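You operate a simulated robot arm through the tools that you are given. There is no shell and no other tool. Be economical: measure what you need, move in short steps, check, and stop when the job is done.

Carry out the task below with a simulated two-armed robot. There is one attempt and no reset: what you move stays moved.

JOB
Take the cap off the red-cap jar and lay it down on the machine end of the tool bench. Turn the orange speed dial to 5. Fetch the steel plate and set it on the free end of the feed bench. Take the small steel ring and leave it on top of the green can. Put the green clamp on the second shelf from the bottom of the grey rack. Do these in any order.

It is judged by the outcome, as a careful person would: the job done as asked, and still so three seconds after it is handed in. It fails if anything else is knocked over, pushed out of place, dropped, spilled or broken. Lids that push on must go on centred and level and be pressed home; caps that screw on are set level and turned clockwise until they are tight.

ROBOT AND FRAMES
Two 7-joint arms with fingered hands on one trunk, on a base that drives. Base frame: it is fixed to the floor where the robot stands at the start and does not move with it; the origin is under the middle of the robot, x ahead of it, y to its left, z up. Units: m, rad, N and s.
The left shoulder is at the start at [0.07, 0.172, 1.252], the right one opposite. With the tool pointing down near the work surface each hand reaches from about 0.1 to 0.96 m from the robot's upright axis, wherever it stands, measured 20 degrees to its own side. Places, roughly: free end of the feed bench (22x40 cm) [5.94, -6.42, 0.86]; green can (9x9x10 cm) [-7.8, -7.6, 1.3]; green clamp (10x4x2 cm) [-7.8, -7.4, 1.2]; orange speed dial [-0.5, -4.3, 0.6]; red-cap jar [1, 0, 1]; second shelf of the grey rack [-7.7, -7.6, 0.5]; small steel ring (6x6x2 cm) [-5.5, -9.2, 0.7]; steel plate (10x8x2 cm) [3.6, -3.3, 0.4]. Payload 5 kg a hand.
Tool frame (each hand has its own): the origin (TCP) lies between the finger pads and is the grasp point; the fingertips stand 0.043 m ahead of it; z points along the fingers, y is the line along which they close. The gripper opens to 0.144 m. The gripper's body begins 0.05 m behind the TCP. The gripper is a hand of 5 fingers: y runs from the thumb to the fingers, the wrist lies at [-0.021, -0.124, -0.221] in the tool frame, and closing takes about 1.5 s.
Orientation is told as [roll, pitch, yaw] about the base's x, y, z axes, in that order, counted from this pose: with the fingers straight down and the wrist toward the robot, the tool's x, y and z point along [0, 1, 0], [1, 0, 0] and [0, 0, -1] of the base frame.

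CONTROLS
- The arms move only by the tool arm_command. It takes "left_motion", "right_motion" or both (then of equal length, played together; a hand with none holds still); each is one flat list of numbers, 6 for each row, row after row: the shift along the tool's x, y, z in m, then the turn, a rotation vector about the tool's x, y, z in rad. In form: [tx, ty, tz, wx, wy, wz, tx, ty, tz, wx, wy, wz, ...]. A call has 1 to 8 rows; each row is the pose to reach, as a shift and turn from the pose commanded when the call began, along the tool's axes at that moment. "left_hand" and "right_hand" are, for a hand that has rows, the closure in counts, from 0 (fully open) to 255 (shut), set as the call begins (left out, the last holds). Each row takes 0.2 s and may step no farther than 0.05 m and 0.15 rad from the row before; otherwise, or with a gripper value out of range, the whole call is refused. A pose out of reach is approached as far as the arm can. The call stops where the force on the tool passes 40 N (or 10 N more than at its start, if that is more) or the arm is blocked; 0.2 s more then pass. Each finger travels about 0.045 m/s and halts on what it meets, pressing with about 31 N; the grip force reading is that of the motor and also rises with nothing between the fingers. The clock runs only during rows and for 0.2 s after the last one: add rows that repeat a pose to give the fingers time. The reply holds the time, the measured pose of the TCP, the force on the tool along the base axes, the opening and the grip force, in the units named above and with some noise, with the torque about the TCP (base axes, N m) and any sound that the robot's microphone picked up.
- Cameras (640 x 400 px; columns grow to the right, rows downward): "scene" is now at [0.1384, 0.0106, 1.4854]; the picture's right is [0.11, -0.99, 0.00], its down [-0.57, -0.06, -0.82] and it looks along [0.82, 0.09, -0.57] (base axes); focal length 248 px, centre (320, 200). "left" rides on the left gripper at [-0.086, -0.108, -0.168] in its tool frame; the picture's right is [-0.80, -0.28, 0.53], its down [0.54, -0.73, 0.42] and it looks along [0.27, 0.63, 0.73] (tool axes); focal length 275 px, centre (320, 200). "right" rides on the right gripper at [0.086, -0.108, -0.168] in its tool frame; the picture's right is [-0.80, 0.28, -0.53], its down [-0.54, -0.73, 0.42] and it looks along [-0.27, 0.63, 0.73] (tool axes); focal length 275 px, centre (320, 200). There is no depth. A picture from a camera that has moved, and an enlarged one, comes with that camera's place and axes in the base frame and with its lens.
- camera(camera): a new picture of that camera. No time passes.
- slide_trunk(by): slides the trunk up (or, below 0, down) by that many m; the arms and the scene camera ride with it, the base frame stays. It gives what a move gives, with no picture.
- roll_base(legs): drives the robot by 1 to 6 legs, each [ahead, left, turn to the left] in m, m and rad, along the robot's own axes; the way and the turn of a leg run together, so that a leg with both is an arc; at most 1.5 m and 3.142 rad a leg. The arms and the cameras ride along, it lands a little off, and it stops where it bumps. It gives what a move gives.
- set_fingers(index, middle, ring, little, thumb_bend, thumb_turn, hand): sets how far each is bent, from 0 (flat) to 1 (curled in); at 0.3 the hand is open as for a grip, at 0.7 the pads meet at the TCP. One left out holds its place. A second passes; each finger stops where it meets its share of the squeeze, and holds until it gets a number again. A gripper value or a shape takes the hand back. It gives what a move gives, with no picture; readings hold the bend of each and the force on index, middle, ring, little, thumb and palm. thumb_turn goes from beside the hand (0) to across from the fingers (1), as for a grip.
- hand_shape(shape, hand): the hand has 5 fingers and takes this shape, open, in about a second: jaw (thumb against the fingers, like two jaws); tri (thumb and two fingers); tip (a fingertip pinch); poke (one finger out to press); point (the index stretched); flat (the hand flat); cup (the hand cupped); fist (a fist). The gripper value then closes the fingers along that shape, each until it touches; the sizes above hold for jaw. It gives what a move gives, with no picture.
- turn_head(pan, tilt): turns the head with the scene camera to pan (to the left, within 1.501 rad either way) and tilt (down, from -0.506 to 1.204), counted from straight ahead of the robot. It gives what a move gives.
- inspect(camera, box): a new picture of the part [left, top, right, bottom] of that camera's present view, enlarged. No time passes.
- finish_job(): hands the job in; it is judged then, once.

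Go step by step. Nothing tells you exact positions but the pictures and the camera data: compare them with the known pose of the tool, close in by small moves and look again before you grip or let go. The budget is 165 turns and 138 pictures, counting those below and the enlarged ones. Unless the task says otherwise, let go and move clear before handing in.

The tools are called as a command line: name --argument value ..., lists and objects as JSON in quotes. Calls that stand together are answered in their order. arm_command: Moves the arms, as the interface text tells. Its arguments: {"type":"object","properties":{"left_motion":{"type":"array"},"left_hand":{"type":"number"},"right_motion":{"type":"array"},"right_hand":{"type":"number"}},"required":[]} The other tools are called the same way: slide_trunk (by) slides the trunk up or down; hand_shape (shape, hand) gives the hand a shape; set_fingers (index, middle, ring, little, thumb_bend, thumb_turn, hand) moves the fingers one by one; roll_base (legs) drives the base; turn_head (pan, tilt) turns the head that bears the scene camera; camera (camera) takes a picture; inspect (camera, box) takes an enlarged picture of a part of a camera's view; finish_job () hands the job in.

At the start:

```text
time: 0.0
left_position: [0.6134, 0.2895, 1.2137]
left_orientation: [-0.001, -0.001, 0.0]
left_ft_force: [0.1, -0.1, 0.1]
left_moment: [0.02, -0.02, 0.02]
left_gripper_width: 0.1438
left_grip_force: 0.1
left_shape: jaw
left_bend: [0.3, 0.3, 0.3, 0.3, 0.3, 0.98]
left_finger forces: [0.0, 0.1, 0.0, 0.0, 0.0, 0.1]
right_position: [0.7363, -0.287, 1.1153]
right_orientation: [0.0, 0.001, 0.001]
right_ft_force: [0.1, -0.3, -0.4]
right_moment: [0.0, 0.0, 0.01]
right_gripper_width: 0.1434
right_grip_force: 0.1
right_shape: jaw
right_bend: [0.3, 0.3, 0.3, 0.3, 0.3, 0.98]
right_finger forces: [0.0, 0.1, 0.0, 0.0, 0.0, 0.1]
trunk travel left (down, up): [-0.35, 0.59]
robot x, y, heading: [0.0014, -0.0001, 0.002]
head pan, tilt: [0.112, 0.607]
```

scene: 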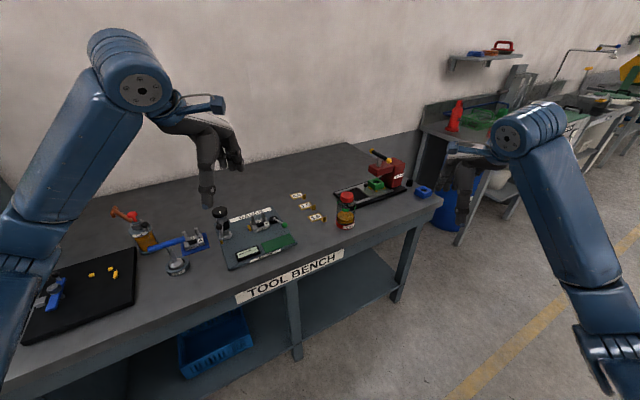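
right: 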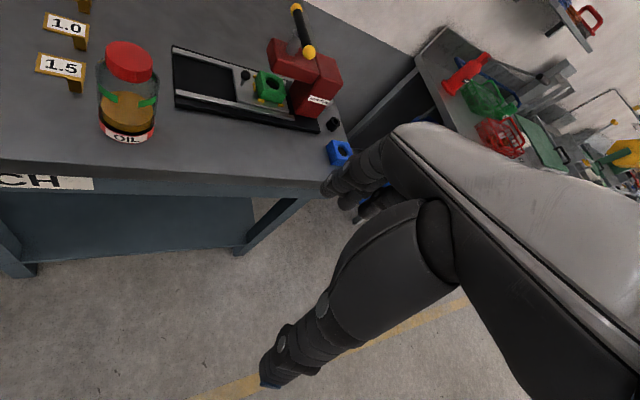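
left: 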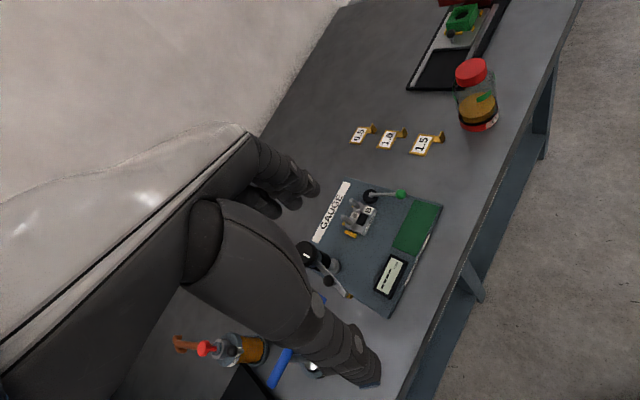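

The jar stands on the tool bench, and its cap triangulates to about [0.92, 0.0, 0.965]. I'll look closer at the jar and the bench's right end, which carries the red machine.

inspect --camera "scene" --box '[280, 140, 460, 260]'

inspect --camera "right" --box '[20, 0, 360, 200]'

```text
3.33 times, centred on (370, 200) of scene
camera zoom: at [0.1384, 0.0106, 1.4854], right [0.11, -0.99, 0.0], down [-0.57, -0.06, -0.82], along [0.82, 0.09, -0.57], focal length 827 px, centre (153, 200)
```

zoom: 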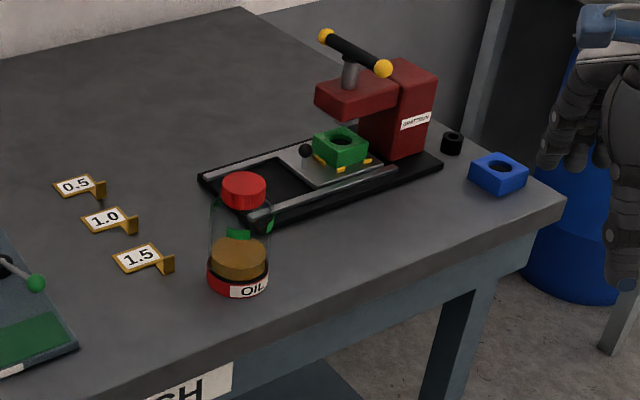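

```text
1.88 times, centred on (190, 100) of right
camera zoom: at [0.6275, -0.2009, 1.2817], right [0.28, -0.8, 0.53], down [-0.73, -0.54, -0.42], along [0.63, -0.27, -0.73], focal length 518 px, centre (565, 388)
```

zoom: 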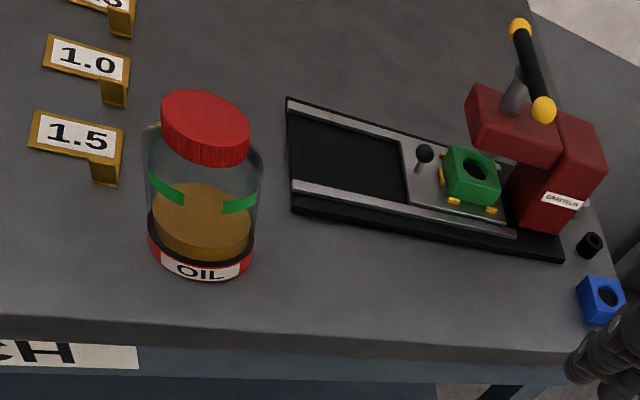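

The bench is rotated about 0.6 rad relative to me. I'll raise the trunk for clearance, then turn to face the bench squarely and sidestep right, so both the jar and the machine end are in reach.

slide_trunk --by 0.1

roll_base --legs '[[0, 0, 0.607], [0, -0.6, 0]]'

turn_head --pan 0.0 --tilt 0.75

camera --camera "scene"

camera --camera "right"

```text
time: 1.3
left_position: [0.6147, 0.2898, 1.314]
left_orientation: [-0.001, 0.001, -0.001]
left_ft_force: [-0.9, 0.1, -0.1]
left_moment: [0.02, 0.02, -0.01]
left_gripper_width: 0.1436
left_grip_force: 0.1
left_shape: jaw
left_bend: [0.3, 0.3, 0.3, 0.3, 0.3, 0.98]
left_finger forces: [0.0, 0.1, 0.1, 0.1, 0.1, 0.0]
right_position: [0.7366, -0.2869, 1.2147]
right_orientation: [0.001, 0.002, -0.001]
right_ft_force: [0.9, -0.4, 0.4]
right_moment: [0.01, -0.01, 0.01]
right_gripper_width: 0.1438
right_grip_force: 0.1
right_shape: jaw
right_bend: [0.3, 0.3, 0.3, 0.3, 0.3, 0.98]
right_finger forces: [0.0, 0.1, 0.1, 0.0, 0.0, 0.1]
trunk travel left (down, up): [-0.45, 0.49]
robot x, y, heading: [-0.0006, -0.0032, 0.001]
head pan, tilt: [0.112, 0.607]
```

```text
time: 6.4
left_position: [0.6823, 0.0937, 1.3145]
left_orientation: [0.0, 0.0, 0.609]
left_ft_force: [0.2, 0.0, 0.1]
left_moment: [-0.04, -0.03, -0.01]
left_gripper_width: 0.1437
left_grip_force: 0.0
left_shape: jaw
left_bend: [0.3, 0.3, 0.3, 0.3, 0.3, 0.98]
left_finger forces: [0.0, 0.0, 0.1, 0.0, 0.0, 0.1]
right_position: [1.1118, -0.3084, 1.2154]
right_orientation: [0.0, 0.001, 0.609]
right_ft_force: [0.1, -0.5, -0.5]
right_moment: [0.0, -0.01, -0.02]
right_gripper_width: 0.1432
right_grip_force: 0.0
right_shape: jaw
right_bend: [0.3, 0.3, 0.3, 0.3, 0.3, 0.98]
right_finger forces: [0.0, 0.1, 0.0, 0.0, 0.0, 0.1]
trunk travel left (down, up): [-0.45, 0.49]
robot x, y, heading: [0.3464, -0.4932, 0.609]
head pan, tilt: [0.112, 0.607]
```

```text
time: 7.1
left_position: [0.6826, 0.0931, 1.3142]
left_orientation: [-0.001, 0.001, 0.609]
left_ft_force: [0.8, 0.2, -0.7]
left_moment: [0.03, 0.0, 0.0]
left_gripper_width: 0.1438
left_grip_force: 0.0
left_shape: jaw
left_bend: [0.3, 0.3, 0.3, 0.3, 0.3, 0.98]
left_finger forces: [0.0, 0.1, 0.0, 0.1, 0.0, 0.1]
right_position: [1.1133, -0.3089, 1.2143]
right_orientation: [-0.001, -0.001, 0.611]
right_ft_force: [0.0, -0.2, 0.3]
right_moment: [0.0, -0.02, 0.03]
right_gripper_width: 0.1434
right_grip_force: 0.0
right_shape: jaw
right_bend: [0.3, 0.3, 0.3, 0.3, 0.3, 0.98]
right_finger forces: [0.0, 0.0, 0.0, 0.1, 0.0, 0.0]
trunk travel left (down, up): [-0.45, 0.49]
robot x, y, heading: [0.347, -0.4945, 0.612]
head pan, tilt: [0.0, 0.75]
```

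```text
132 pictures are left
camera scene: at [0.4552, -0.4187, 1.5732], right [0.57, -0.82, 0.0], down [-0.56, -0.39, -0.73], along [0.6, 0.42, -0.68], focal length 248 px, centre (320, 200)
```

scene: 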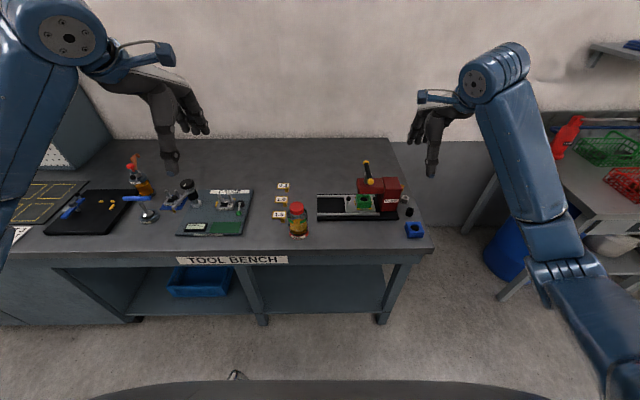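

```text
131 pictures are left
camera right: at [0.9747, -0.3012, 1.3817], right [0.69, -0.49, 0.53], down [-0.28, -0.86, -0.42], along [0.67, 0.14, -0.73], focal length 275 px, centre (320, 200)
```

right: 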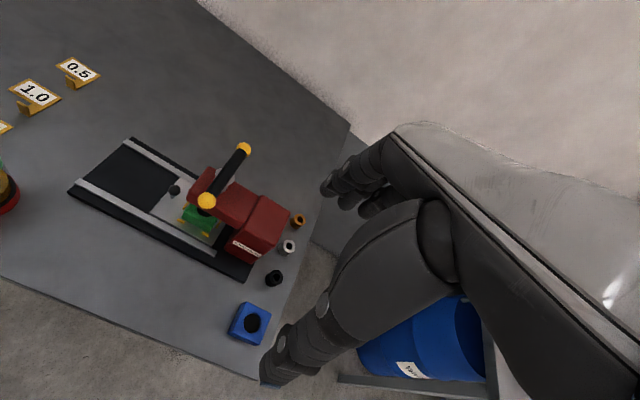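

The jar cap checks out at about [0.91, 0.0, 0.97], and its right-front side is free. I'll hold the jar body with the right hand from the right and unscrew with the left hand from above, so first I turn and move the right hand.

arm_command --right_motion '[0.04, -0.013, 0.01, 0, 0, 0.102, 0.08, -0.026, 0.02, 0, 0, 0.204, 0.12, -0.039, 0.03, 0, 0, 0.306, 0.16, -0.052, 0.04, 0, 0, 0.408, 0.2, -0.065, 0.05, 0, 0, 0.51, 0.238, -0.0775, 0.06, 0, 0, 0.611]'

arm_command --right_motion '[0, 0, 0, 0, 0.15, 0, 0, 0, 0, 0, 0.3, 0, 0, 0, 0, 0, 0.45, 0, 0, 0, 0, 0, 0.6, 0, 0, 0, 0, 0, 0.75, 0, 0, 0, 0, 0, 0.9, 0, 0, 0, 0, 0, 1.05, 0, 0, 0, 0, 0, 1.2, 0]'

camera --camera "right"

camera --camera "scene"

```text
time: 8.5
left_position: [0.6818, 0.0947, 1.3126]
left_orientation: [-0.002, 0.0, 0.609]
left_ft_force: [0.7, 0.0, 0.0]
left_moment: [-0.05, -0.02, -0.02]
left_gripper_width: 0.1438
left_grip_force: 0.1
left_shape: jaw
left_bend: [0.3, 0.3, 0.3, 0.3, 0.3, 0.98]
left_finger forces: [0.0, 0.0, 0.0, 0.0, 0.0, 0.0]
right_position: [0.9135, -0.1574, 1.1556]
right_orientation: [-0.003, -0.003, -0.006]
right_ft_force: [0.1, 0.1, 0.5]
right_moment: [-0.03, -0.06, 0.04]
right_gripper_width: 0.1439
right_grip_force: 0.1
right_shape: jaw
right_bend: [0.3, 0.3, 0.3, 0.3, 0.3, 0.98]
right_finger forces: [0.1, 0.0, 0.0, 0.0, 0.1, 0.0]
trunk travel left (down, up): [-0.45, 0.49]
robot x, y, heading: [0.3431, -0.4962, 0.608]
head pan, tilt: [0.0, 0.75]
```

```text
time: 10.3
left_position: [0.6809, 0.0929, 1.315]
left_orientation: [-0.001, 0.0, 0.611]
left_ft_force: [-0.5, -0.4, 0.3]
left_moment: [0.04, -0.02, 0.03]
left_gripper_width: 0.1436
left_grip_force: 0.1
left_shape: jaw
left_bend: [0.3, 0.3, 0.3, 0.3, 0.3, 0.98]
left_finger forces: [0.0, 0.1, 0.0, 0.0, 0.0, 0.0]
right_position: [0.9118, -0.1584, 1.1566]
right_orientation: [1.201, -0.003, -0.003]
right_ft_force: [-0.6, 0.0, -0.1]
right_moment: [-0.03, 0.0, -0.02]
right_gripper_width: 0.1441
right_grip_force: 0.0
right_shape: jaw
right_bend: [0.3, 0.3, 0.3, 0.3, 0.3, 0.98]
right_finger forces: [0.0, 0.1, 0.1, 0.1, 0.0, 0.0]
trunk travel left (down, up): [-0.45, 0.49]
robot x, y, heading: [0.3459, -0.4974, 0.607]
head pan, tilt: [0.0, 0.75]
```

```text
130 pictures are left
camera right: at [0.8038, -0.2842, 1.2963], right [0.28, -0.79, -0.55], down [-0.72, 0.2, -0.66], along [0.63, 0.58, -0.51], focal length 275 px, centre (320, 200)
```

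right: 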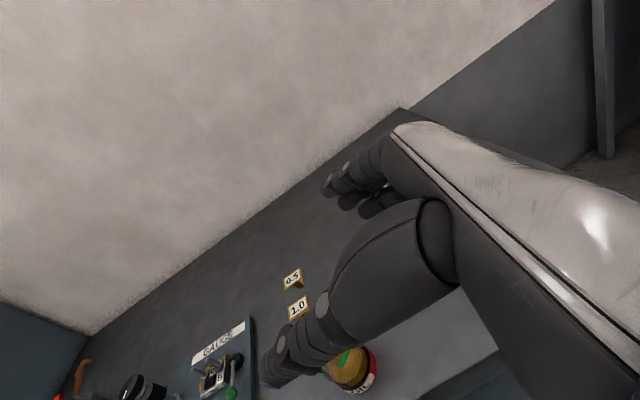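

```text
129 pictures are left
camera scene: at [0.4536, -0.4186, 1.5734], right [0.57, -0.82, 0.0], down [-0.56, -0.39, -0.73], along [0.6, 0.42, -0.68], focal length 248 px, centre (320, 200)
```

scene: 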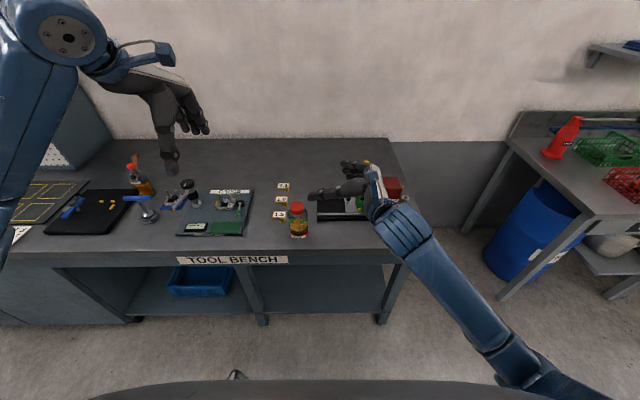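

The right hand points left toward the jar with the opening around it. Next I descend beside the jar to z about 0.89.

arm_command --right_motion '[-0.04, 0, 0.016, 0, 0, 0, -0.08, 0, 0.032, 0, 0, 0, -0.12, 0, 0.048, 0, 0, 0, -0.16, 0, 0.064, 0, 0, 0, -0.2, 0, 0.08, 0, 0, 0, -0.23, 0, 0.09, 0, 0, 0, -0.249, 0, 0.097, 0, 0, 0]'

inspect --camera "scene" --box '[260, 140, 440, 260]'

camera --camera "right"

```text
time: 11.9
left_position: [0.6797, 0.091, 1.3173]
left_orientation: [0.0, -0.002, 0.609]
left_ft_force: [-0.6, 0.0, -0.5]
left_moment: [0.0, -0.04, 0.0]
left_gripper_width: 0.1435
left_grip_force: 0.1
left_shape: jaw
left_bend: [0.3, 0.3, 0.3, 0.3, 0.3, 0.98]
left_finger forces: [0.0, 0.1, 0.0, 0.0, 0.0, 0.0]
right_position: [0.9101, -0.1595, 0.895]
right_orientation: [1.205, -0.01, -0.002]
right_ft_force: [-0.3, -3.2, 23.7]
right_moment: [-0.62, -2.08, -0.29]
right_gripper_width: 0.1437
right_grip_force: 0.1
right_shape: jaw
right_bend: [0.3, 0.3, 0.29, 0.3, 0.3, 0.97]
right_finger forces: [0.0, 0.1, 0.1, 29.9, 0.1, 0.1]
trunk travel left (down, up): [-0.45, 0.49]
robot x, y, heading: [0.3454, -0.4966, 0.605]
head pan, tilt: [0.0, 0.75]
```

```text
3.33 times, centred on (350, 200) of scene
camera zoom: at [0.451, -0.4205, 1.5742], right [0.57, -0.82, 0.0], down [-0.56, -0.39, -0.73], along [0.6, 0.42, -0.68], focal length 827 px, centre (220, 200)
```

zoom: 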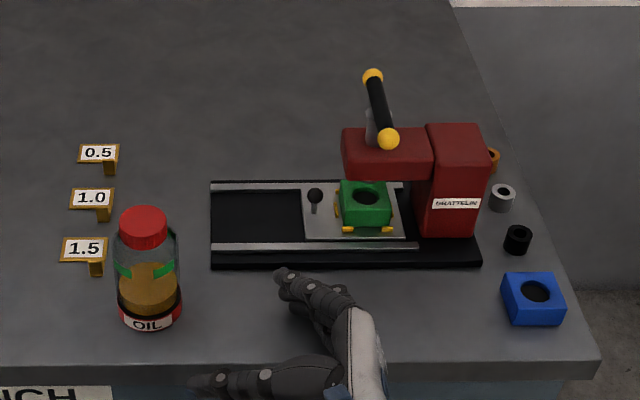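

```text
127 pictures are left
camera right: at [0.8004, -0.2851, 1.0326], right [0.29, -0.78, -0.55], down [-0.72, 0.2, -0.66], along [0.63, 0.59, -0.5], focal length 275 px, centre (320, 200)
```

right: 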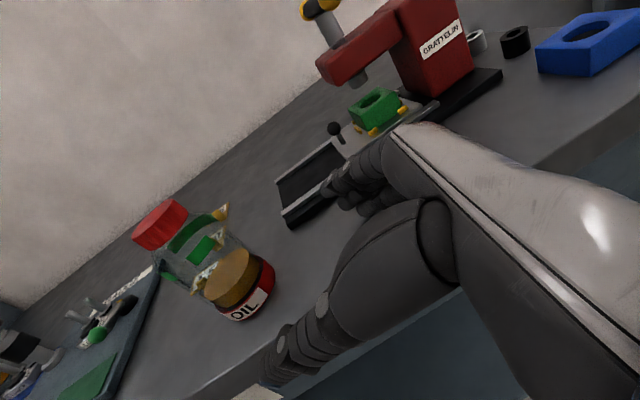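

The little finger rests on the bench, so I'll lift about 13 mm and then slide the open hand around the jar body.

arm_command --right_motion '[0.013, 0.001, -0.005, 0, 0, 0, 0.026, 0.002, 0.03, 0, 0, 0, 0.04, 0.003, 0.066, 0, 0, 0, 0.053, 0.003, 0.1, 0, 0, 0, 0.066, 0.003, 0.135, 0, 0, 0]'

inspect --camera "scene" --box '[260, 160, 380, 240]'

camera --camera "right"

```text
time: 12.7
left_position: [0.6794, 0.0926, 1.315]
left_orientation: [0.0, -0.001, 0.612]
left_ft_force: [0.0, 0.4, 0.0]
left_moment: [0.02, 0.05, -0.02]
left_gripper_width: 0.1434
left_grip_force: 0.0
left_shape: jaw
left_bend: [0.3, 0.3, 0.3, 0.3, 0.3, 0.98]
left_finger forces: [0.0, 0.0, 0.0, 0.1, 0.1, 0.0]
right_position: [0.9151, -0.1061, 0.8915]
right_orientation: [1.164, -0.035, 0.008]
right_ft_force: [-4.8, -0.2, 21.6]
right_moment: [-0.41, -1.6, -0.12]
right_gripper_width: 0.1439
right_grip_force: 0.1
right_shape: jaw
right_bend: [0.3, 0.3, 0.3, 0.31, 0.3, 0.98]
right_finger forces: [0.0, 0.0, 0.0, 27.4, 0.1, 0.0]
trunk travel left (down, up): [-0.45, 0.49]
robot x, y, heading: [0.3431, -0.4974, 0.609]
head pan, tilt: [0.0, 0.75]
stopped in row 4 (right hand): the force on the tool passed its limit at 49 N (the readings are from after the stop); the commanded pose is now the measured one
```

```text
5.00 times, centred on (320, 200) of scene
camera zoom: at [0.4521, -0.4197, 1.5736], right [0.57, -0.82, 0.0], down [-0.56, -0.39, -0.73], along [0.6, 0.42, -0.68], focal length 1241 px, centre (320, 200)
```

zoom: 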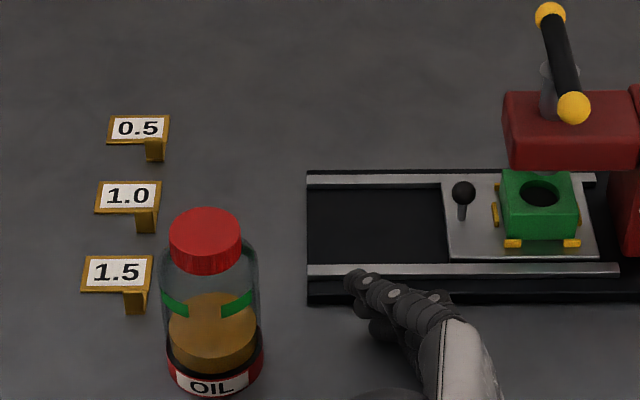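

```text
125 pictures are left
camera right: at [0.8029, -0.2277, 1.0326], right [0.31, -0.8, -0.51], down [-0.7, 0.17, -0.69], along [0.64, 0.57, -0.51], focal length 275 px, centre (320, 200)
```

right: 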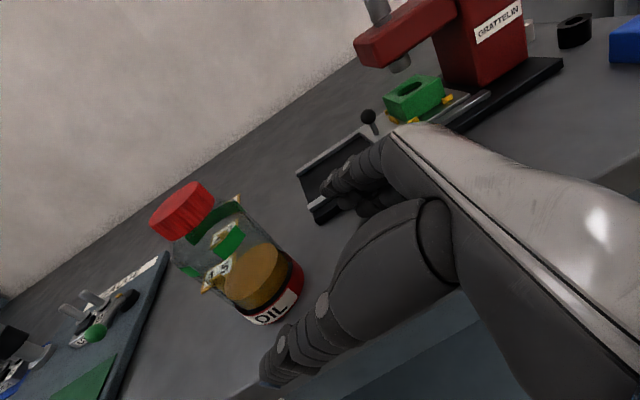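

The little finger has met the front of the machine's rail, so I'll lift 3 cm, narrow the opening a bit and look again.

arm_command --right_motion '[0.014, 0, -0.0055, 0.007, 0.018, 0.016, 0.028, 0, -0.011, 0.0137, 0.036, 0.032, 0.028, 0, -0.011, 0.0137, 0.036, 0.032, 0.028, 0, -0.011, 0.0137, 0.036, 0.032, 0.028, 0, -0.011, 0.0137, 0.036, 0.032]' --right_hand 65

inspect --camera "scene" --box '[260, 160, 380, 240]'

```text
time: 13.9
left_position: [0.6831, 0.0933, 1.3142]
left_orientation: [-0.002, 0.003, 0.609]
left_ft_force: [-0.7, -0.1, -0.4]
left_moment: [0.02, 0.02, 0.0]
left_gripper_width: 0.1435
left_grip_force: 0.0
left_shape: jaw
left_bend: [0.3, 0.3, 0.3, 0.3, 0.3, 0.98]
left_finger forces: [0.0, 0.0, 0.1, 0.1, 0.0, 0.0]
right_position: [0.9211, -0.1191, 0.902]
right_orientation: [1.158, -0.008, 0.014]
right_ft_force: [0.6, -0.2, 3.6]
right_moment: [-0.1, -0.32, -0.05]
right_gripper_width: 0.1079
right_grip_force: 0.0
right_shape: jaw
right_bend: [0.26, 0.36, 0.33, 0.31, 0.56, 0.99]
right_finger forces: [0.0, 0.1, 0.1, 4.3, 0.1, 0.0]
trunk travel left (down, up): [-0.45, 0.49]
robot x, y, heading: [0.3441, -0.4974, 0.606]
head pan, tilt: [0.0, 0.75]
```

```text
5.00 times, centred on (320, 200) of scene
camera zoom: at [0.4545, -0.4184, 1.5732], right [0.57, -0.82, 0.0], down [-0.56, -0.39, -0.73], along [0.6, 0.42, -0.68], focal length 1241 px, centre (320, 200)
```

zoom: 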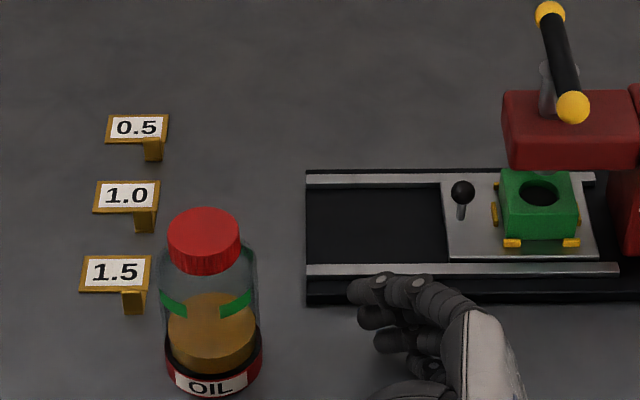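

The hand has not fully risen, so I'll lift further and check with another view.

arm_command --right_motion '[0.015, 0, -0.01, 0, 0, 0, 0.03, 0, -0.02, 0, 0, 0, 0.03, 0, -0.02, 0, 0, 0, 0.03, 0, -0.02, 0, 0, 0]'

camera --camera "scene"

camera --camera "left"

```text
time: 15.1
left_position: [0.6825, 0.0939, 1.3133]
left_orientation: [0.001, 0.001, 0.609]
left_ft_force: [-1.0, -0.6, 0.3]
left_moment: [-0.02, 0.02, 0.0]
left_gripper_width: 0.1439
left_grip_force: 0.1
left_shape: jaw
left_bend: [0.3, 0.3, 0.3, 0.3, 0.3, 0.98]
left_finger forces: [0.0, 0.0, 0.0, 0.1, 0.0, 0.0]
right_position: [0.9258, -0.1389, 0.927]
right_orientation: [1.121, -0.029, 0.022]
right_ft_force: [-0.7, -0.4, -0.2]
right_moment: [0.01, 0.01, 0.02]
right_gripper_width: 0.1077
right_grip_force: 0.0
right_shape: jaw
right_bend: [0.26, 0.36, 0.33, 0.34, 0.56, 0.99]
right_finger forces: [0.0, 0.0, 0.0, 0.0, 0.0, 0.0]
trunk travel left (down, up): [-0.45, 0.49]
robot x, y, heading: [0.3475, -0.4962, 0.611]
head pan, tilt: [0.0, 0.75]
stopped in row 4 (right hand): the arm was blocked; the commanded pose is now the measured one
```

```text
123 pictures are left
camera scene: at [0.4548, -0.4181, 1.5732], right [0.57, -0.82, 0.0], down [-0.56, -0.39, -0.73], along [0.6, 0.42, -0.68], focal length 248 px, centre (320, 200)
```

scene: 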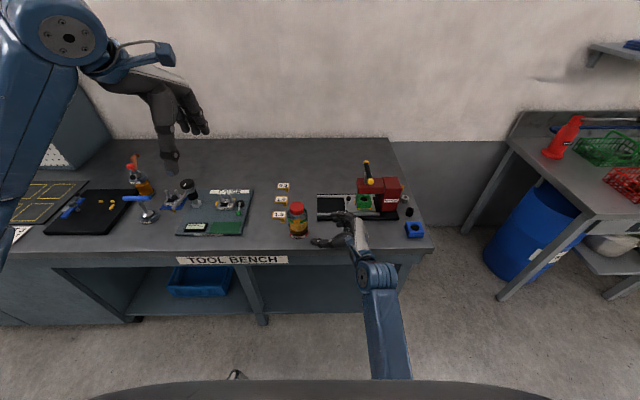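

```text
122 pictures are left
camera left: at [0.6424, -0.0385, 1.4824], right [0.22, -0.82, -0.53], down [-0.91, 0.03, -0.42], along [0.36, 0.58, -0.73], focal length 275 px, centre (320, 200)
```

left: 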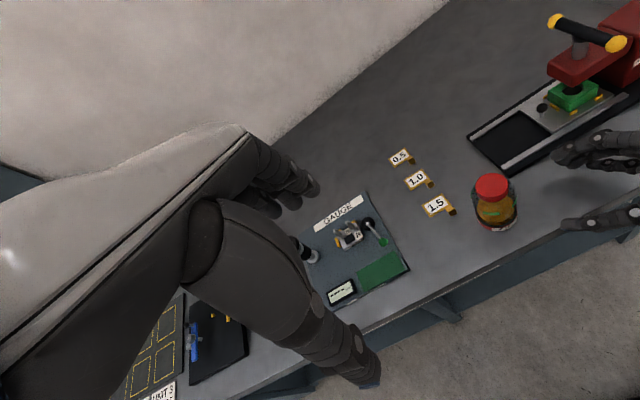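

The right arm is blocked, probably because it is too folded this close to the bench. I'll back off 0.18 m to give it room.

roll_base --legs '[[-0.18, 0, 0]]'

arm_command --right_motion '[0.03, 0, 0.01, 0, 0.04, 0, 0.06, 0, 0.02, 0.0, 0.08, 0.0, 0.06, 0, 0.02, 0.0, 0.08, 0.0]'

camera --camera "scene"

```text
time: 16.7
left_position: [0.5312, -0.0118, 1.3127]
left_orientation: [0.0, 0.002, 0.61]
left_ft_force: [1.0, -0.5, 0.1]
left_moment: [-0.01, 0.0, 0.03]
left_gripper_width: 0.1439
left_grip_force: 0.0
left_shape: jaw
left_bend: [0.3, 0.3, 0.3, 0.3, 0.3, 0.98]
left_finger forces: [0.1, 0.0, 0.1, 0.1, 0.0, 0.0]
right_position: [0.7743, -0.2432, 0.9272]
right_orientation: [1.123, -0.028, 0.021]
right_ft_force: [0.3, -0.9, 0.0]
right_moment: [0.0, -0.02, 0.04]
right_gripper_width: 0.1077
right_grip_force: 0.1
right_shape: jaw
right_bend: [0.26, 0.36, 0.33, 0.34, 0.56, 0.99]
right_finger forces: [0.1, 0.1, 0.0, 0.1, 0.0, 0.0]
trunk travel left (down, up): [-0.45, 0.49]
robot x, y, heading: [0.1886, -0.6037, 0.612]
head pan, tilt: [0.0, 0.75]
```

```text
time: 17.7
left_position: [0.5314, -0.0114, 1.3132]
left_orientation: [0.0, 0.002, 0.611]
left_ft_force: [-0.8, 0.7, -0.6]
left_moment: [-0.02, 0.01, 0.06]
left_gripper_width: 0.1437
left_grip_force: 0.1
left_shape: jaw
left_bend: [0.3, 0.3, 0.3, 0.3, 0.3, 0.98]
left_finger forces: [0.0, 0.0, 0.0, 0.0, 0.0, 0.1]
right_position: [0.7848, -0.2339, 0.9362]
right_orientation: [1.102, -0.074, 0.036]
right_ft_force: [0.9, -0.4, 0.7]
right_moment: [-0.02, 0.02, -0.01]
right_gripper_width: 0.1074
right_grip_force: 0.0
right_shape: jaw
right_bend: [0.26, 0.36, 0.33, 0.34, 0.56, 0.99]
right_finger forces: [0.0, 0.0, 0.1, 0.0, 0.1, 0.0]
trunk travel left (down, up): [-0.45, 0.49]
robot x, y, heading: [0.1912, -0.6032, 0.613]
head pan, tilt: [0.0, 0.75]
stopped in row 3 (right hand): the arm was blocked; the commanded pose is now the measured one
```

```text
121 pictures are left
camera scene: at [0.3033, -0.5236, 1.5731], right [0.57, -0.82, 0.0], down [-0.56, -0.39, -0.73], along [0.6, 0.42, -0.68], focal length 248 px, centre (320, 200)
```

scene: 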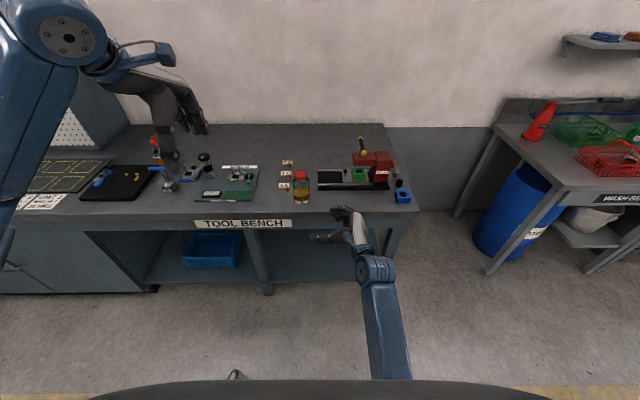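

The arm is still cramped. I'll extend it outward toward the jar's right side at a safe height and see whether it frees up.

arm_command --right_motion '[0, 0.04, 0.0, 0, 0, 0, 0.0, 0.08, 0.0, 0, 0, 0, 0.01, 0.11, 0.02, 0, 0, 0, 0.02, 0.12, 0.05, 0.02, 0.05, 0.05, 0.02, 0.12, 0.05, 0.03, 0.1, 0.07]'

```text
time: 18.9
left_position: [0.5304, -0.0139, 1.315]
left_orientation: [0.0, 0.002, 0.61]
left_ft_force: [0.3, -0.8, 0.1]
left_moment: [0.04, -0.02, 0.02]
left_gripper_width: 0.1436
left_grip_force: 0.1
left_shape: jaw
left_bend: [0.3, 0.3, 0.3, 0.3, 0.3, 0.98]
left_finger forces: [0.0, 0.1, 0.0, 0.1, 0.0, 0.0]
right_position: [0.9039, -0.1807, 0.9385]
right_orientation: [1.203, 0.003, 0.037]
right_ft_force: [-0.5, -0.1, 0.1]
right_moment: [0.01, 0.04, 0.01]
right_gripper_width: 0.1075
right_grip_force: 0.1
right_shape: jaw
right_bend: [0.26, 0.36, 0.33, 0.34, 0.56, 0.99]
right_finger forces: [0.0, 0.0, 0.0, 0.1, 0.0, 0.0]
trunk travel left (down, up): [-0.45, 0.49]
robot x, y, heading: [0.1939, -0.6041, 0.608]
head pan, tilt: [0.0, 0.75]
```

The arm is free now. I slide in toward the jar and stop just short to check.

arm_command --right_motion '[0.005, 0.003, 0.03, 0, 0, 0, 0.01, 0.006, 0.06, 0, 0, 0, 0.015, 0.01, 0.1, 0, 0, 0, 0.018, 0.01, 0.12, 0, 0, 0]'

inspect --camera "scene" --box '[260, 140, 380, 220]'

camera --camera "right"

```text
time: 19.8
left_position: [0.5302, -0.0135, 1.3141]
left_orientation: [0.001, 0.0, 0.61]
left_ft_force: [1.1, 0.2, 0.4]
left_moment: [-0.03, 0.03, -0.01]
left_gripper_width: 0.1438
left_grip_force: 0.0
left_shape: jaw
left_bend: [0.3, 0.3, 0.3, 0.3, 0.3, 0.98]
left_finger forces: [0.1, 0.0, 0.0, 0.1, 0.0, 0.0]
right_position: [0.9708, -0.1387, 0.8896]
right_orientation: [1.1, -0.081, -0.007]
right_ft_force: [-2.4, 1.8, 17.4]
right_moment: [-0.15, -1.11, 0.09]
right_gripper_width: 0.1076
right_grip_force: 0.1
right_shape: jaw
right_bend: [0.26, 0.36, 0.32, 0.32, 0.56, 0.99]
right_finger forces: [0.0, 0.0, 0.1, 23.8, 0.0, 0.0]
trunk travel left (down, up): [-0.45, 0.49]
robot x, y, heading: [0.1904, -0.6036, 0.61]
head pan, tilt: [0.0, 0.75]
stopped in row 4 (right hand): the arm was blocked; the commanded pose is now the measured one
```

```text
5.00 times, centred on (320, 180) of scene
camera zoom: at [0.3016, -0.5246, 1.5733], right [0.57, -0.82, 0.0], down [-0.56, -0.39, -0.73], along [0.6, 0.42, -0.68], focal length 1241 px, centre (320, 300)
```

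zoom: 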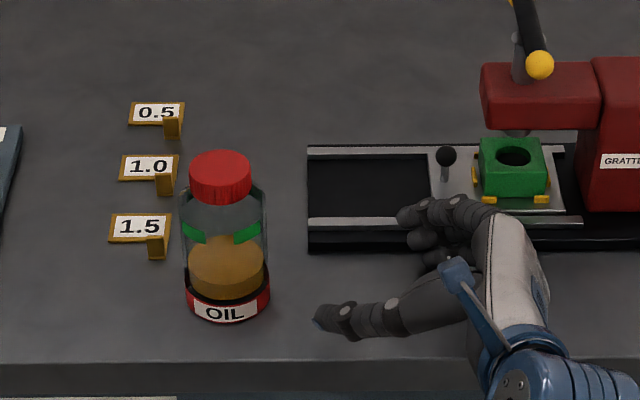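

```text
119 pictures are left
camera right: at [0.8502, -0.2486, 1.0327], right [0.31, -0.84, -0.44], down [-0.67, 0.14, -0.73], along [0.67, 0.53, -0.52], focal length 275 px, centre (320, 200)
```

right: 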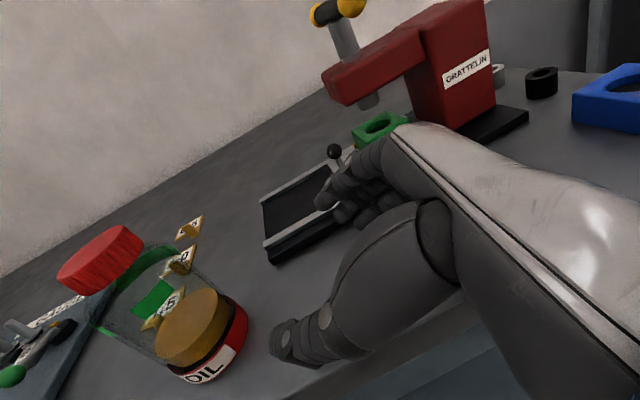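

The right wrist is at its limit pointing so far left. I'll lift away and yaw the hand to point more forward, like a handshake grip, which should be natural for the arm.

arm_command --right_motion '[0.02, -0.015, -0.02, 0, 0, 0, 0.04, -0.03, -0.04, -0.1, 0, 0.05, 0.045, -0.05, -0.06, -0.2, 0, 0.1, 0.045, -0.07, -0.07, -0.31, 0, 0.155, 0.045, -0.08, -0.08, -0.42, 0, 0.21, 0.045, -0.09, -0.086, -0.52, 0, 0.26, 0.045, -0.1, -0.086, -0.62, 0, 0.31, 0.045, -0.1, -0.086, -0.71, 0, 0.36]'

camera --camera "scene"

```text
time: 20.5
left_position: [0.5313, -0.0154, 1.3146]
left_orientation: [0.002, 0.001, 0.607]
left_ft_force: [-0.1, -0.4, 0.7]
left_moment: [0.04, 0.01, 0.03]
left_gripper_width: 0.1439
left_grip_force: 0.2
left_shape: jaw
left_bend: [0.3, 0.3, 0.3, 0.3, 0.3, 0.98]
left_finger forces: [0.0, 0.0, 0.0, 0.0, 0.1, 0.0]
right_position: [1.0193, -0.2643, 0.9232]
right_orientation: [0.962, -0.236, -0.178]
right_ft_force: [1.4, -0.3, 0.4]
right_moment: [0.05, 0.02, 0.04]
right_gripper_width: 0.1077
right_grip_force: 0.1
right_shape: jaw
right_bend: [0.26, 0.36, 0.33, 0.34, 0.56, 0.99]
right_finger forces: [0.0, 0.0, 0.0, 0.0, 0.0, 0.0]
trunk travel left (down, up): [-0.45, 0.49]
robot x, y, heading: [0.1929, -0.6012, 0.606]
head pan, tilt: [0.0, 0.75]
stopped in row 3 (right hand): the arm was blocked; the commanded pose is now the measured one
```

```text
118 pictures are left
camera scene: at [0.3026, -0.5276, 1.5733], right [0.57, -0.82, 0.0], down [-0.56, -0.39, -0.73], along [0.6, 0.42, -0.68], focal length 248 px, centre (320, 200)
```

scene: 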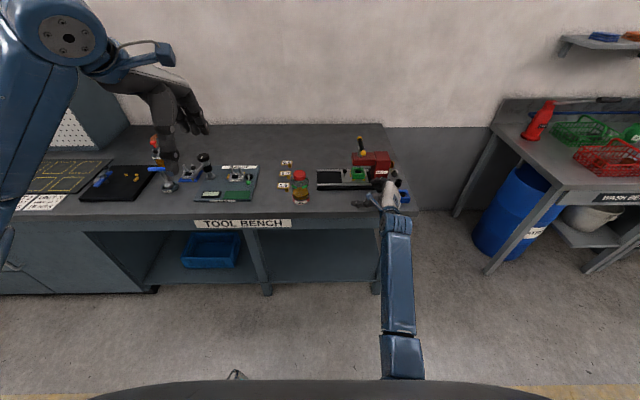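

The arm went off to the side near the machine. I'll back the base away to clear the bench before reconfiguring the arm.

inspect --camera "scene" --box '[300, 130, 450, 230]'

camera --camera "right"

```text
4.00 times, centred on (375, 180) of scene
camera zoom: at [0.3026, -0.5276, 1.5733], right [0.57, -0.82, 0.0], down [-0.56, -0.39, -0.73], along [0.6, 0.42, -0.68], focal length 993 px, centre (100, 280)
```

zoom: 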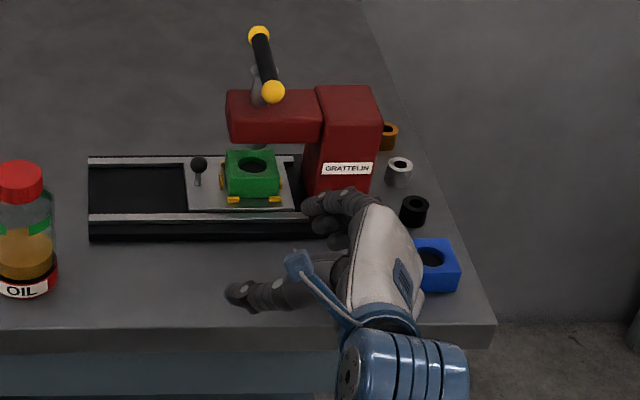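

```text
116 pictures are left
camera right: at [0.861, -0.3269, 1.0599], right [0.19, -0.94, -0.27], down [-0.53, 0.13, -0.84], along [0.83, 0.31, -0.47], focal length 275 px, centre (320, 200)
```

right: 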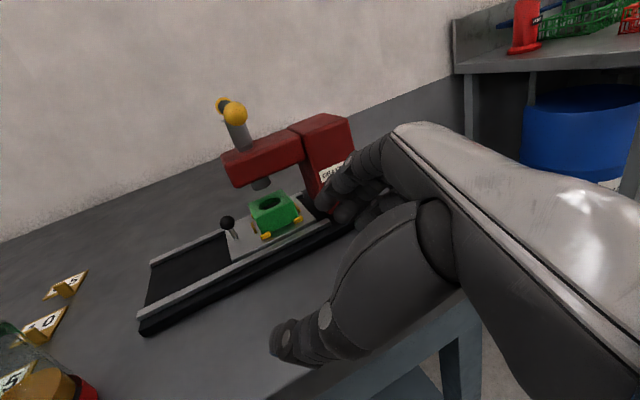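

Nothing has been disturbed. I back straight out now.

roll_base --legs '[[-0.35, 0, 0]]'

arm_command --right_motion '[0.02, 0, -0.03, 0, 0, 0, 0.04, 0, -0.06, 0, 0, 0, 0.06, 0, -0.09, 0, 0, 0, 0.08, 0, -0.12, 0, 0, 0, 0.1, 0, -0.15, 0, 0, 0]'

camera --camera "scene"

```text
time: 22.8
left_position: [0.2402, -0.2166, 1.3118]
left_orientation: [0.001, 0.0, 0.606]
left_ft_force: [-0.6, -0.7, -0.3]
left_moment: [0.01, 0.04, -0.02]
left_gripper_width: 0.1439
left_grip_force: 0.0
left_shape: jaw
left_bend: [0.3, 0.3, 0.3, 0.3, 0.3, 0.98]
left_finger forces: [0.1, 0.0, 0.0, 0.0, 0.0, 0.0]
right_position: [0.727, -0.4693, 0.9227]
right_orientation: [0.959, -0.235, -0.182]
right_ft_force: [-0.1, -0.1, 0.2]
right_moment: [0.01, -0.04, -0.05]
right_gripper_width: 0.1076
right_grip_force: 0.2
right_shape: jaw
right_bend: [0.26, 0.36, 0.33, 0.34, 0.56, 0.99]
right_finger forces: [0.1, 0.1, 0.0, 0.0, 0.0, 0.0]
trunk travel left (down, up): [-0.45, 0.49]
robot x, y, heading: [-0.1035, -0.8061, 0.607]
head pan, tilt: [0.0, 0.75]
```

```text
time: 24.2
left_position: [0.2413, -0.2168, 1.3122]
left_orientation: [0.001, 0.002, 0.605]
left_ft_force: [0.2, 0.8, -1.2]
left_moment: [0.03, 0.01, 0.01]
left_gripper_width: 0.1439
left_grip_force: 0.0
left_shape: jaw
left_bend: [0.3, 0.3, 0.3, 0.3, 0.3, 0.98]
left_finger forces: [0.0, 0.0, 0.0, 0.0, 0.1, 0.1]
right_position: [0.6966, -0.562, 1.0716]
right_orientation: [0.876, -0.288, -0.179]
right_ft_force: [0.5, 0.3, -0.3]
right_moment: [0.03, 0.0, 0.0]
right_gripper_width: 0.1074
right_grip_force: 0.1
right_shape: jaw
right_bend: [0.26, 0.36, 0.33, 0.34, 0.56, 0.99]
right_finger forces: [0.0, 0.0, 0.0, 0.1, 0.0, 0.0]
trunk travel left (down, up): [-0.45, 0.49]
robot x, y, heading: [-0.1006, -0.8084, 0.603]
head pan, tilt: [0.0, 0.75]
stopped in row 5 (right hand): the arm was blocked; the commanded pose is now the measured one
```

```text
115 pictures are left
camera scene: at [0.011, -0.7279, 1.5731], right [0.57, -0.82, 0.0], down [-0.56, -0.39, -0.73], along [0.6, 0.42, -0.68], focal length 248 px, centre (320, 200)
```

scene: 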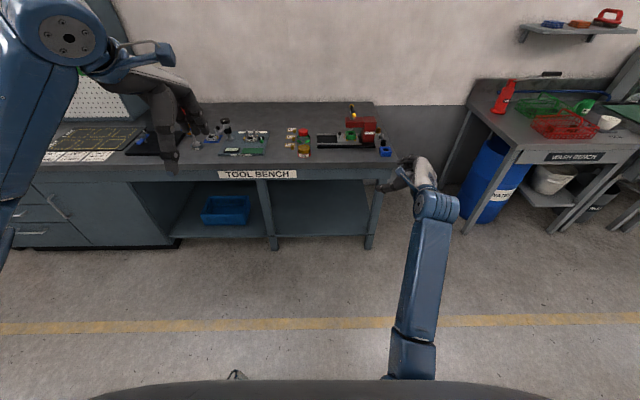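

I'm well clear of the bench. I'll return the right hand to its original tool-down orientation to unfold the arm.

arm_command --right_motion '[0, 0, 0, 0.074, -0.089, -0.075, 0, 0, 0, 0.148, -0.178, -0.15, 0, 0, 0, 0.221, -0.267, -0.226, 0, 0, 0, 0.295, -0.356, -0.301, 0, 0, 0, 0.369, -0.444, -0.376, 0, 0, 0, 0.443, -0.533, -0.451, 0, 0, 0, 0.516, -0.622, -0.527, 0, 0, 0, 0.59, -0.711, -0.602]' --right_hand 0

```text
time: 26.0
left_position: [0.2405, -0.2162, 1.312]
left_orientation: [0.001, 0.002, 0.606]
left_ft_force: [0.1, 0.2, -0.4]
left_moment: [-0.02, 0.01, 0.01]
left_gripper_width: 0.1436
left_grip_force: 0.1
left_shape: jaw
left_bend: [0.3, 0.3, 0.3, 0.3, 0.3, 0.98]
left_finger forces: [0.0, 0.0, 0.0, 0.0, 0.1, 0.0]
right_position: [0.6964, -0.5602, 1.0717]
right_orientation: [0.003, 0.001, 0.607]
right_ft_force: [-0.6, 0.3, -0.7]
right_moment: [-0.05, -0.07, 0.01]
right_gripper_width: 0.1437
right_grip_force: 0.0
right_shape: jaw
right_bend: [0.3, 0.3, 0.3, 0.3, 0.3, 0.98]
right_finger forces: [0.0, 0.0, 0.0, 0.0, 0.0, 0.1]
trunk travel left (down, up): [-0.45, 0.49]
robot x, y, heading: [-0.0988, -0.806, 0.608]
head pan, tilt: [0.0, 0.75]
```

Back in the neutral pose. In this free space I test the handshake-like orientation: yaw clockwise by 0.9, then tilt the fingers forward.

arm_command --right_motion '[0, 0, 0, 0, 0, 0.15, 0, 0, 0, 0, 0, 0.3, 0, 0, 0, 0, 0, 0.45, 0, 0, 0, 0, 0, 0.6, 0, 0, 0, 0, 0, 0.75, 0, 0, 0, 0, 0, 0.9]'

arm_command --right_motion '[0, 0, 0, 0, 0.15, 0, 0, 0, 0, 0, 0.3, 0, 0, 0, 0, 0, 0.45, 0, 0, 0, 0, 0, 0.6, 0, 0, 0, 0, 0, 0.75, 0, 0, 0, 0, 0, 0.9, 0, 0, 0, 0, 0, 1.05, 0, 0, 0, 0, 0, 1.2, 0]'

camera --camera "scene"

```text
time: 27.4
left_position: [0.2392, -0.2165, 1.3127]
left_orientation: [0.0, 0.001, 0.605]
left_ft_force: [-0.6, 0.5, -0.7]
left_moment: [-0.04, -0.03, 0.01]
left_gripper_width: 0.1438
left_grip_force: 0.1
left_shape: jaw
left_bend: [0.3, 0.3, 0.3, 0.3, 0.3, 0.98]
left_finger forces: [0.1, 0.1, 0.0, 0.0, 0.0, 0.0]
right_position: [0.6966, -0.5619, 1.0715]
right_orientation: [0.003, 0.005, -0.298]
right_ft_force: [-0.7, -0.8, 0.0]
right_moment: [-0.01, -0.02, -0.02]
right_gripper_width: 0.1438
right_grip_force: 0.1
right_shape: jaw
right_bend: [0.3, 0.3, 0.3, 0.3, 0.3, 0.98]
right_finger forces: [0.1, 0.0, 0.0, 0.1, 0.0, 0.1]
trunk travel left (down, up): [-0.45, 0.49]
robot x, y, heading: [-0.0962, -0.8074, 0.605]
head pan, tilt: [0.0, 0.75]
```

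```text
time: 29.0
left_position: [0.2406, -0.2183, 1.3128]
left_orientation: [0.001, 0.0, 0.606]
left_ft_force: [0.1, 0.6, 0.3]
left_moment: [0.04, 0.02, 0.02]
left_gripper_width: 0.1436
left_grip_force: 0.1
left_shape: jaw
left_bend: [0.3, 0.3, 0.3, 0.3, 0.3, 0.98]
left_finger forces: [0.0, 0.0, 0.0, 0.1, 0.1, 0.0]
right_position: [0.7499, -0.6227, 1.1114]
right_orientation: [0.955, -0.142, -0.348]
right_ft_force: [-0.2, -0.4, 0.7]
right_moment: [0.03, 0.01, -0.02]
right_gripper_width: 0.144
right_grip_force: 0.0
right_shape: jaw
right_bend: [0.3, 0.3, 0.3, 0.3, 0.3, 0.98]
right_finger forces: [0.0, 0.0, 0.0, 0.1, 0.0, 0.0]
trunk travel left (down, up): [-0.45, 0.49]
robot x, y, heading: [-0.0969, -0.8073, 0.611]
head pan, tilt: [0.0, 0.75]
stopped in row 7 (right hand): the arm was blocked; the commanded pose is now the measured one
```

```text
114 pictures are left
camera scene: at [0.0107, -0.7293, 1.5733], right [0.57, -0.82, 0.0], down [-0.56, -0.39, -0.73], along [0.6, 0.42, -0.68], focal length 248 px, centre (320, 200)
```

scene: 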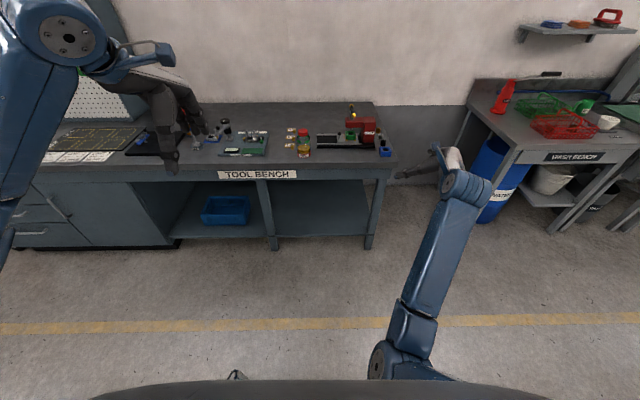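

The wrist limit rules out a horizontal hold here. I'll try unscrewing from above with light downward pressure, so I reset the right hand tool-down (yawed clockwise, ready for a counter-clockwise stroke), retract it and drive up.

arm_command --right_motion '[0, 0, 0, 0.022, -0.136, 0.003, 0, 0, 0, 0.045, -0.271, 0.005, 0, 0, 0, 0.067, -0.407, 0.008, 0, 0, 0, 0.089, -0.542, 0.011, 0, 0, 0, 0.112, -0.678, 0.014, 0, 0, 0, 0.134, -0.814, 0.016, 0, 0, 0, 0.1564, -0.949, 0.019]'

arm_command --right_motion '[-0.031, -0.025, -0.02, 0, 0, 0, -0.063, -0.05, -0.04, 0, 0, 0, -0.094, -0.074, -0.06, 0, 0, 0, -0.126, -0.099, -0.08, 0, 0, 0, -0.157, -0.124, -0.1, 0, 0, 0]'

roll_base --legs '[[0.567, 0, 0]]'

camera --camera "scene"

camera --camera "right"

```text
time: 30.6
left_position: [0.2401, -0.2172, 1.3125]
left_orientation: [-0.001, 0.002, 0.606]
left_ft_force: [-0.1, 0.2, -0.1]
left_moment: [-0.06, 0.02, 0.02]
left_gripper_width: 0.1436
left_grip_force: 0.0
left_shape: jaw
left_bend: [0.3, 0.3, 0.3, 0.3, 0.3, 0.98]
left_finger forces: [0.1, 0.0, 0.0, 0.0, 0.0, 0.0]
right_position: [0.7501, -0.6206, 1.1126]
right_orientation: [-0.003, 0.004, -0.298]
right_ft_force: [-0.4, 0.8, 0.0]
right_moment: [0.0, 0.01, -0.04]
right_gripper_width: 0.1438
right_grip_force: 0.2
right_shape: jaw
right_bend: [0.3, 0.3, 0.3, 0.3, 0.3, 0.98]
right_finger forces: [0.0, 0.1, 0.1, 0.0, 0.1, 0.0]
trunk travel left (down, up): [-0.45, 0.49]
robot x, y, heading: [-0.1014, -0.8032, 0.6]
head pan, tilt: [0.0, 0.75]
```

```text
time: 32.0
left_position: [0.2405, -0.2155, 1.3125]
left_orientation: [-0.001, 0.004, 0.606]
left_ft_force: [-0.3, 1.1, -0.3]
left_moment: [-0.01, 0.02, 0.0]
left_gripper_width: 0.1438
left_grip_force: 0.0
left_shape: jaw
left_bend: [0.3, 0.3, 0.3, 0.3, 0.3, 0.98]
left_finger forces: [0.0, 0.0, 0.0, 0.0, 0.0, 0.0]
right_position: [0.6092, -0.7725, 1.216]
right_orientation: [-0.047, -0.064, -0.356]
right_ft_force: [0.5, 0.9, 0.2]
right_moment: [-0.03, 0.01, -0.03]
right_gripper_width: 0.1435
right_grip_force: 0.0
right_shape: jaw
right_bend: [0.3, 0.3, 0.3, 0.3, 0.3, 0.98]
right_finger forces: [0.0, 0.0, 0.0, 0.1, 0.0, 0.0]
right hand out of reach, approached as far as the arm can: row 5
trunk travel left (down, up): [-0.45, 0.49]
robot x, y, heading: [-0.1018, -0.8048, 0.608]
head pan, tilt: [0.0, 0.75]
stopped in row 5 (right hand): the arm was blocked; the commanded pose is now the measured one
```

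```text
time: 35.3
left_position: [0.7191, 0.101, 1.3131]
left_orientation: [0.0, 0.002, 0.595]
left_ft_force: [0.3, 0.1, 0.1]
left_moment: [0.0, -0.02, 0.02]
left_gripper_width: 0.1438
left_grip_force: 0.1
left_shape: jaw
left_bend: [0.3, 0.3, 0.3, 0.3, 0.3, 0.98]
left_finger forces: [0.0, 0.0, 0.0, 0.1, 0.1, 0.0]
right_position: [1.0815, -0.459, 1.2166]
right_orientation: [-0.047, -0.063, -0.367]
right_ft_force: [-0.1, -0.1, 0.3]
right_moment: [-0.04, 0.01, 0.01]
right_gripper_width: 0.1441
right_grip_force: 0.0
right_shape: jaw
right_bend: [0.3, 0.3, 0.3, 0.3, 0.3, 0.98]
right_finger forces: [0.0, 0.0, 0.1, 0.0, 0.1, 0.0]
trunk travel left (down, up): [-0.45, 0.49]
robot x, y, heading: [0.3719, -0.4826, 0.593]
head pan, tilt: [0.0, 0.75]
```

```text
113 pictures are left
camera scene: at [0.4837, -0.4068, 1.5733], right [0.56, -0.83, 0.0], down [-0.56, -0.38, -0.73], along [0.61, 0.41, -0.68], focal length 248 px, centre (320, 200)
```

scene: 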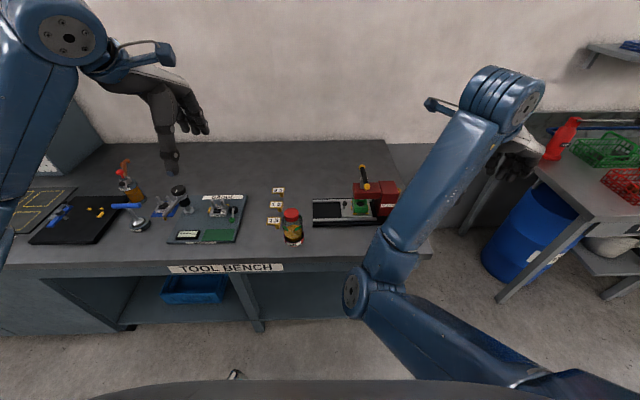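

```text
112 pictures are left
camera right: at [1.0037, -0.3288, 1.3716], right [-0.04, -0.81, 0.59], down [-0.85, -0.27, -0.44], along [0.52, -0.52, -0.68], focal length 275 px, centre (320, 200)
```

right: 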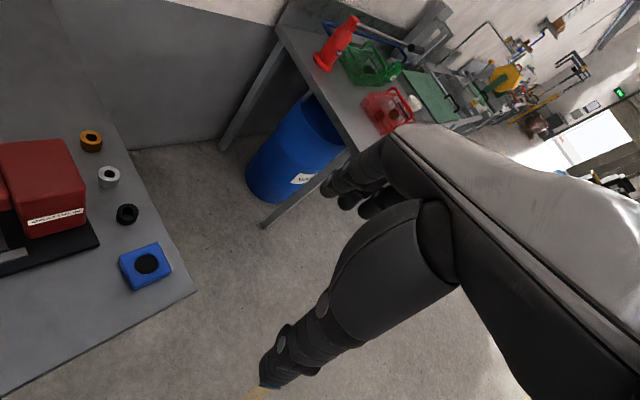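

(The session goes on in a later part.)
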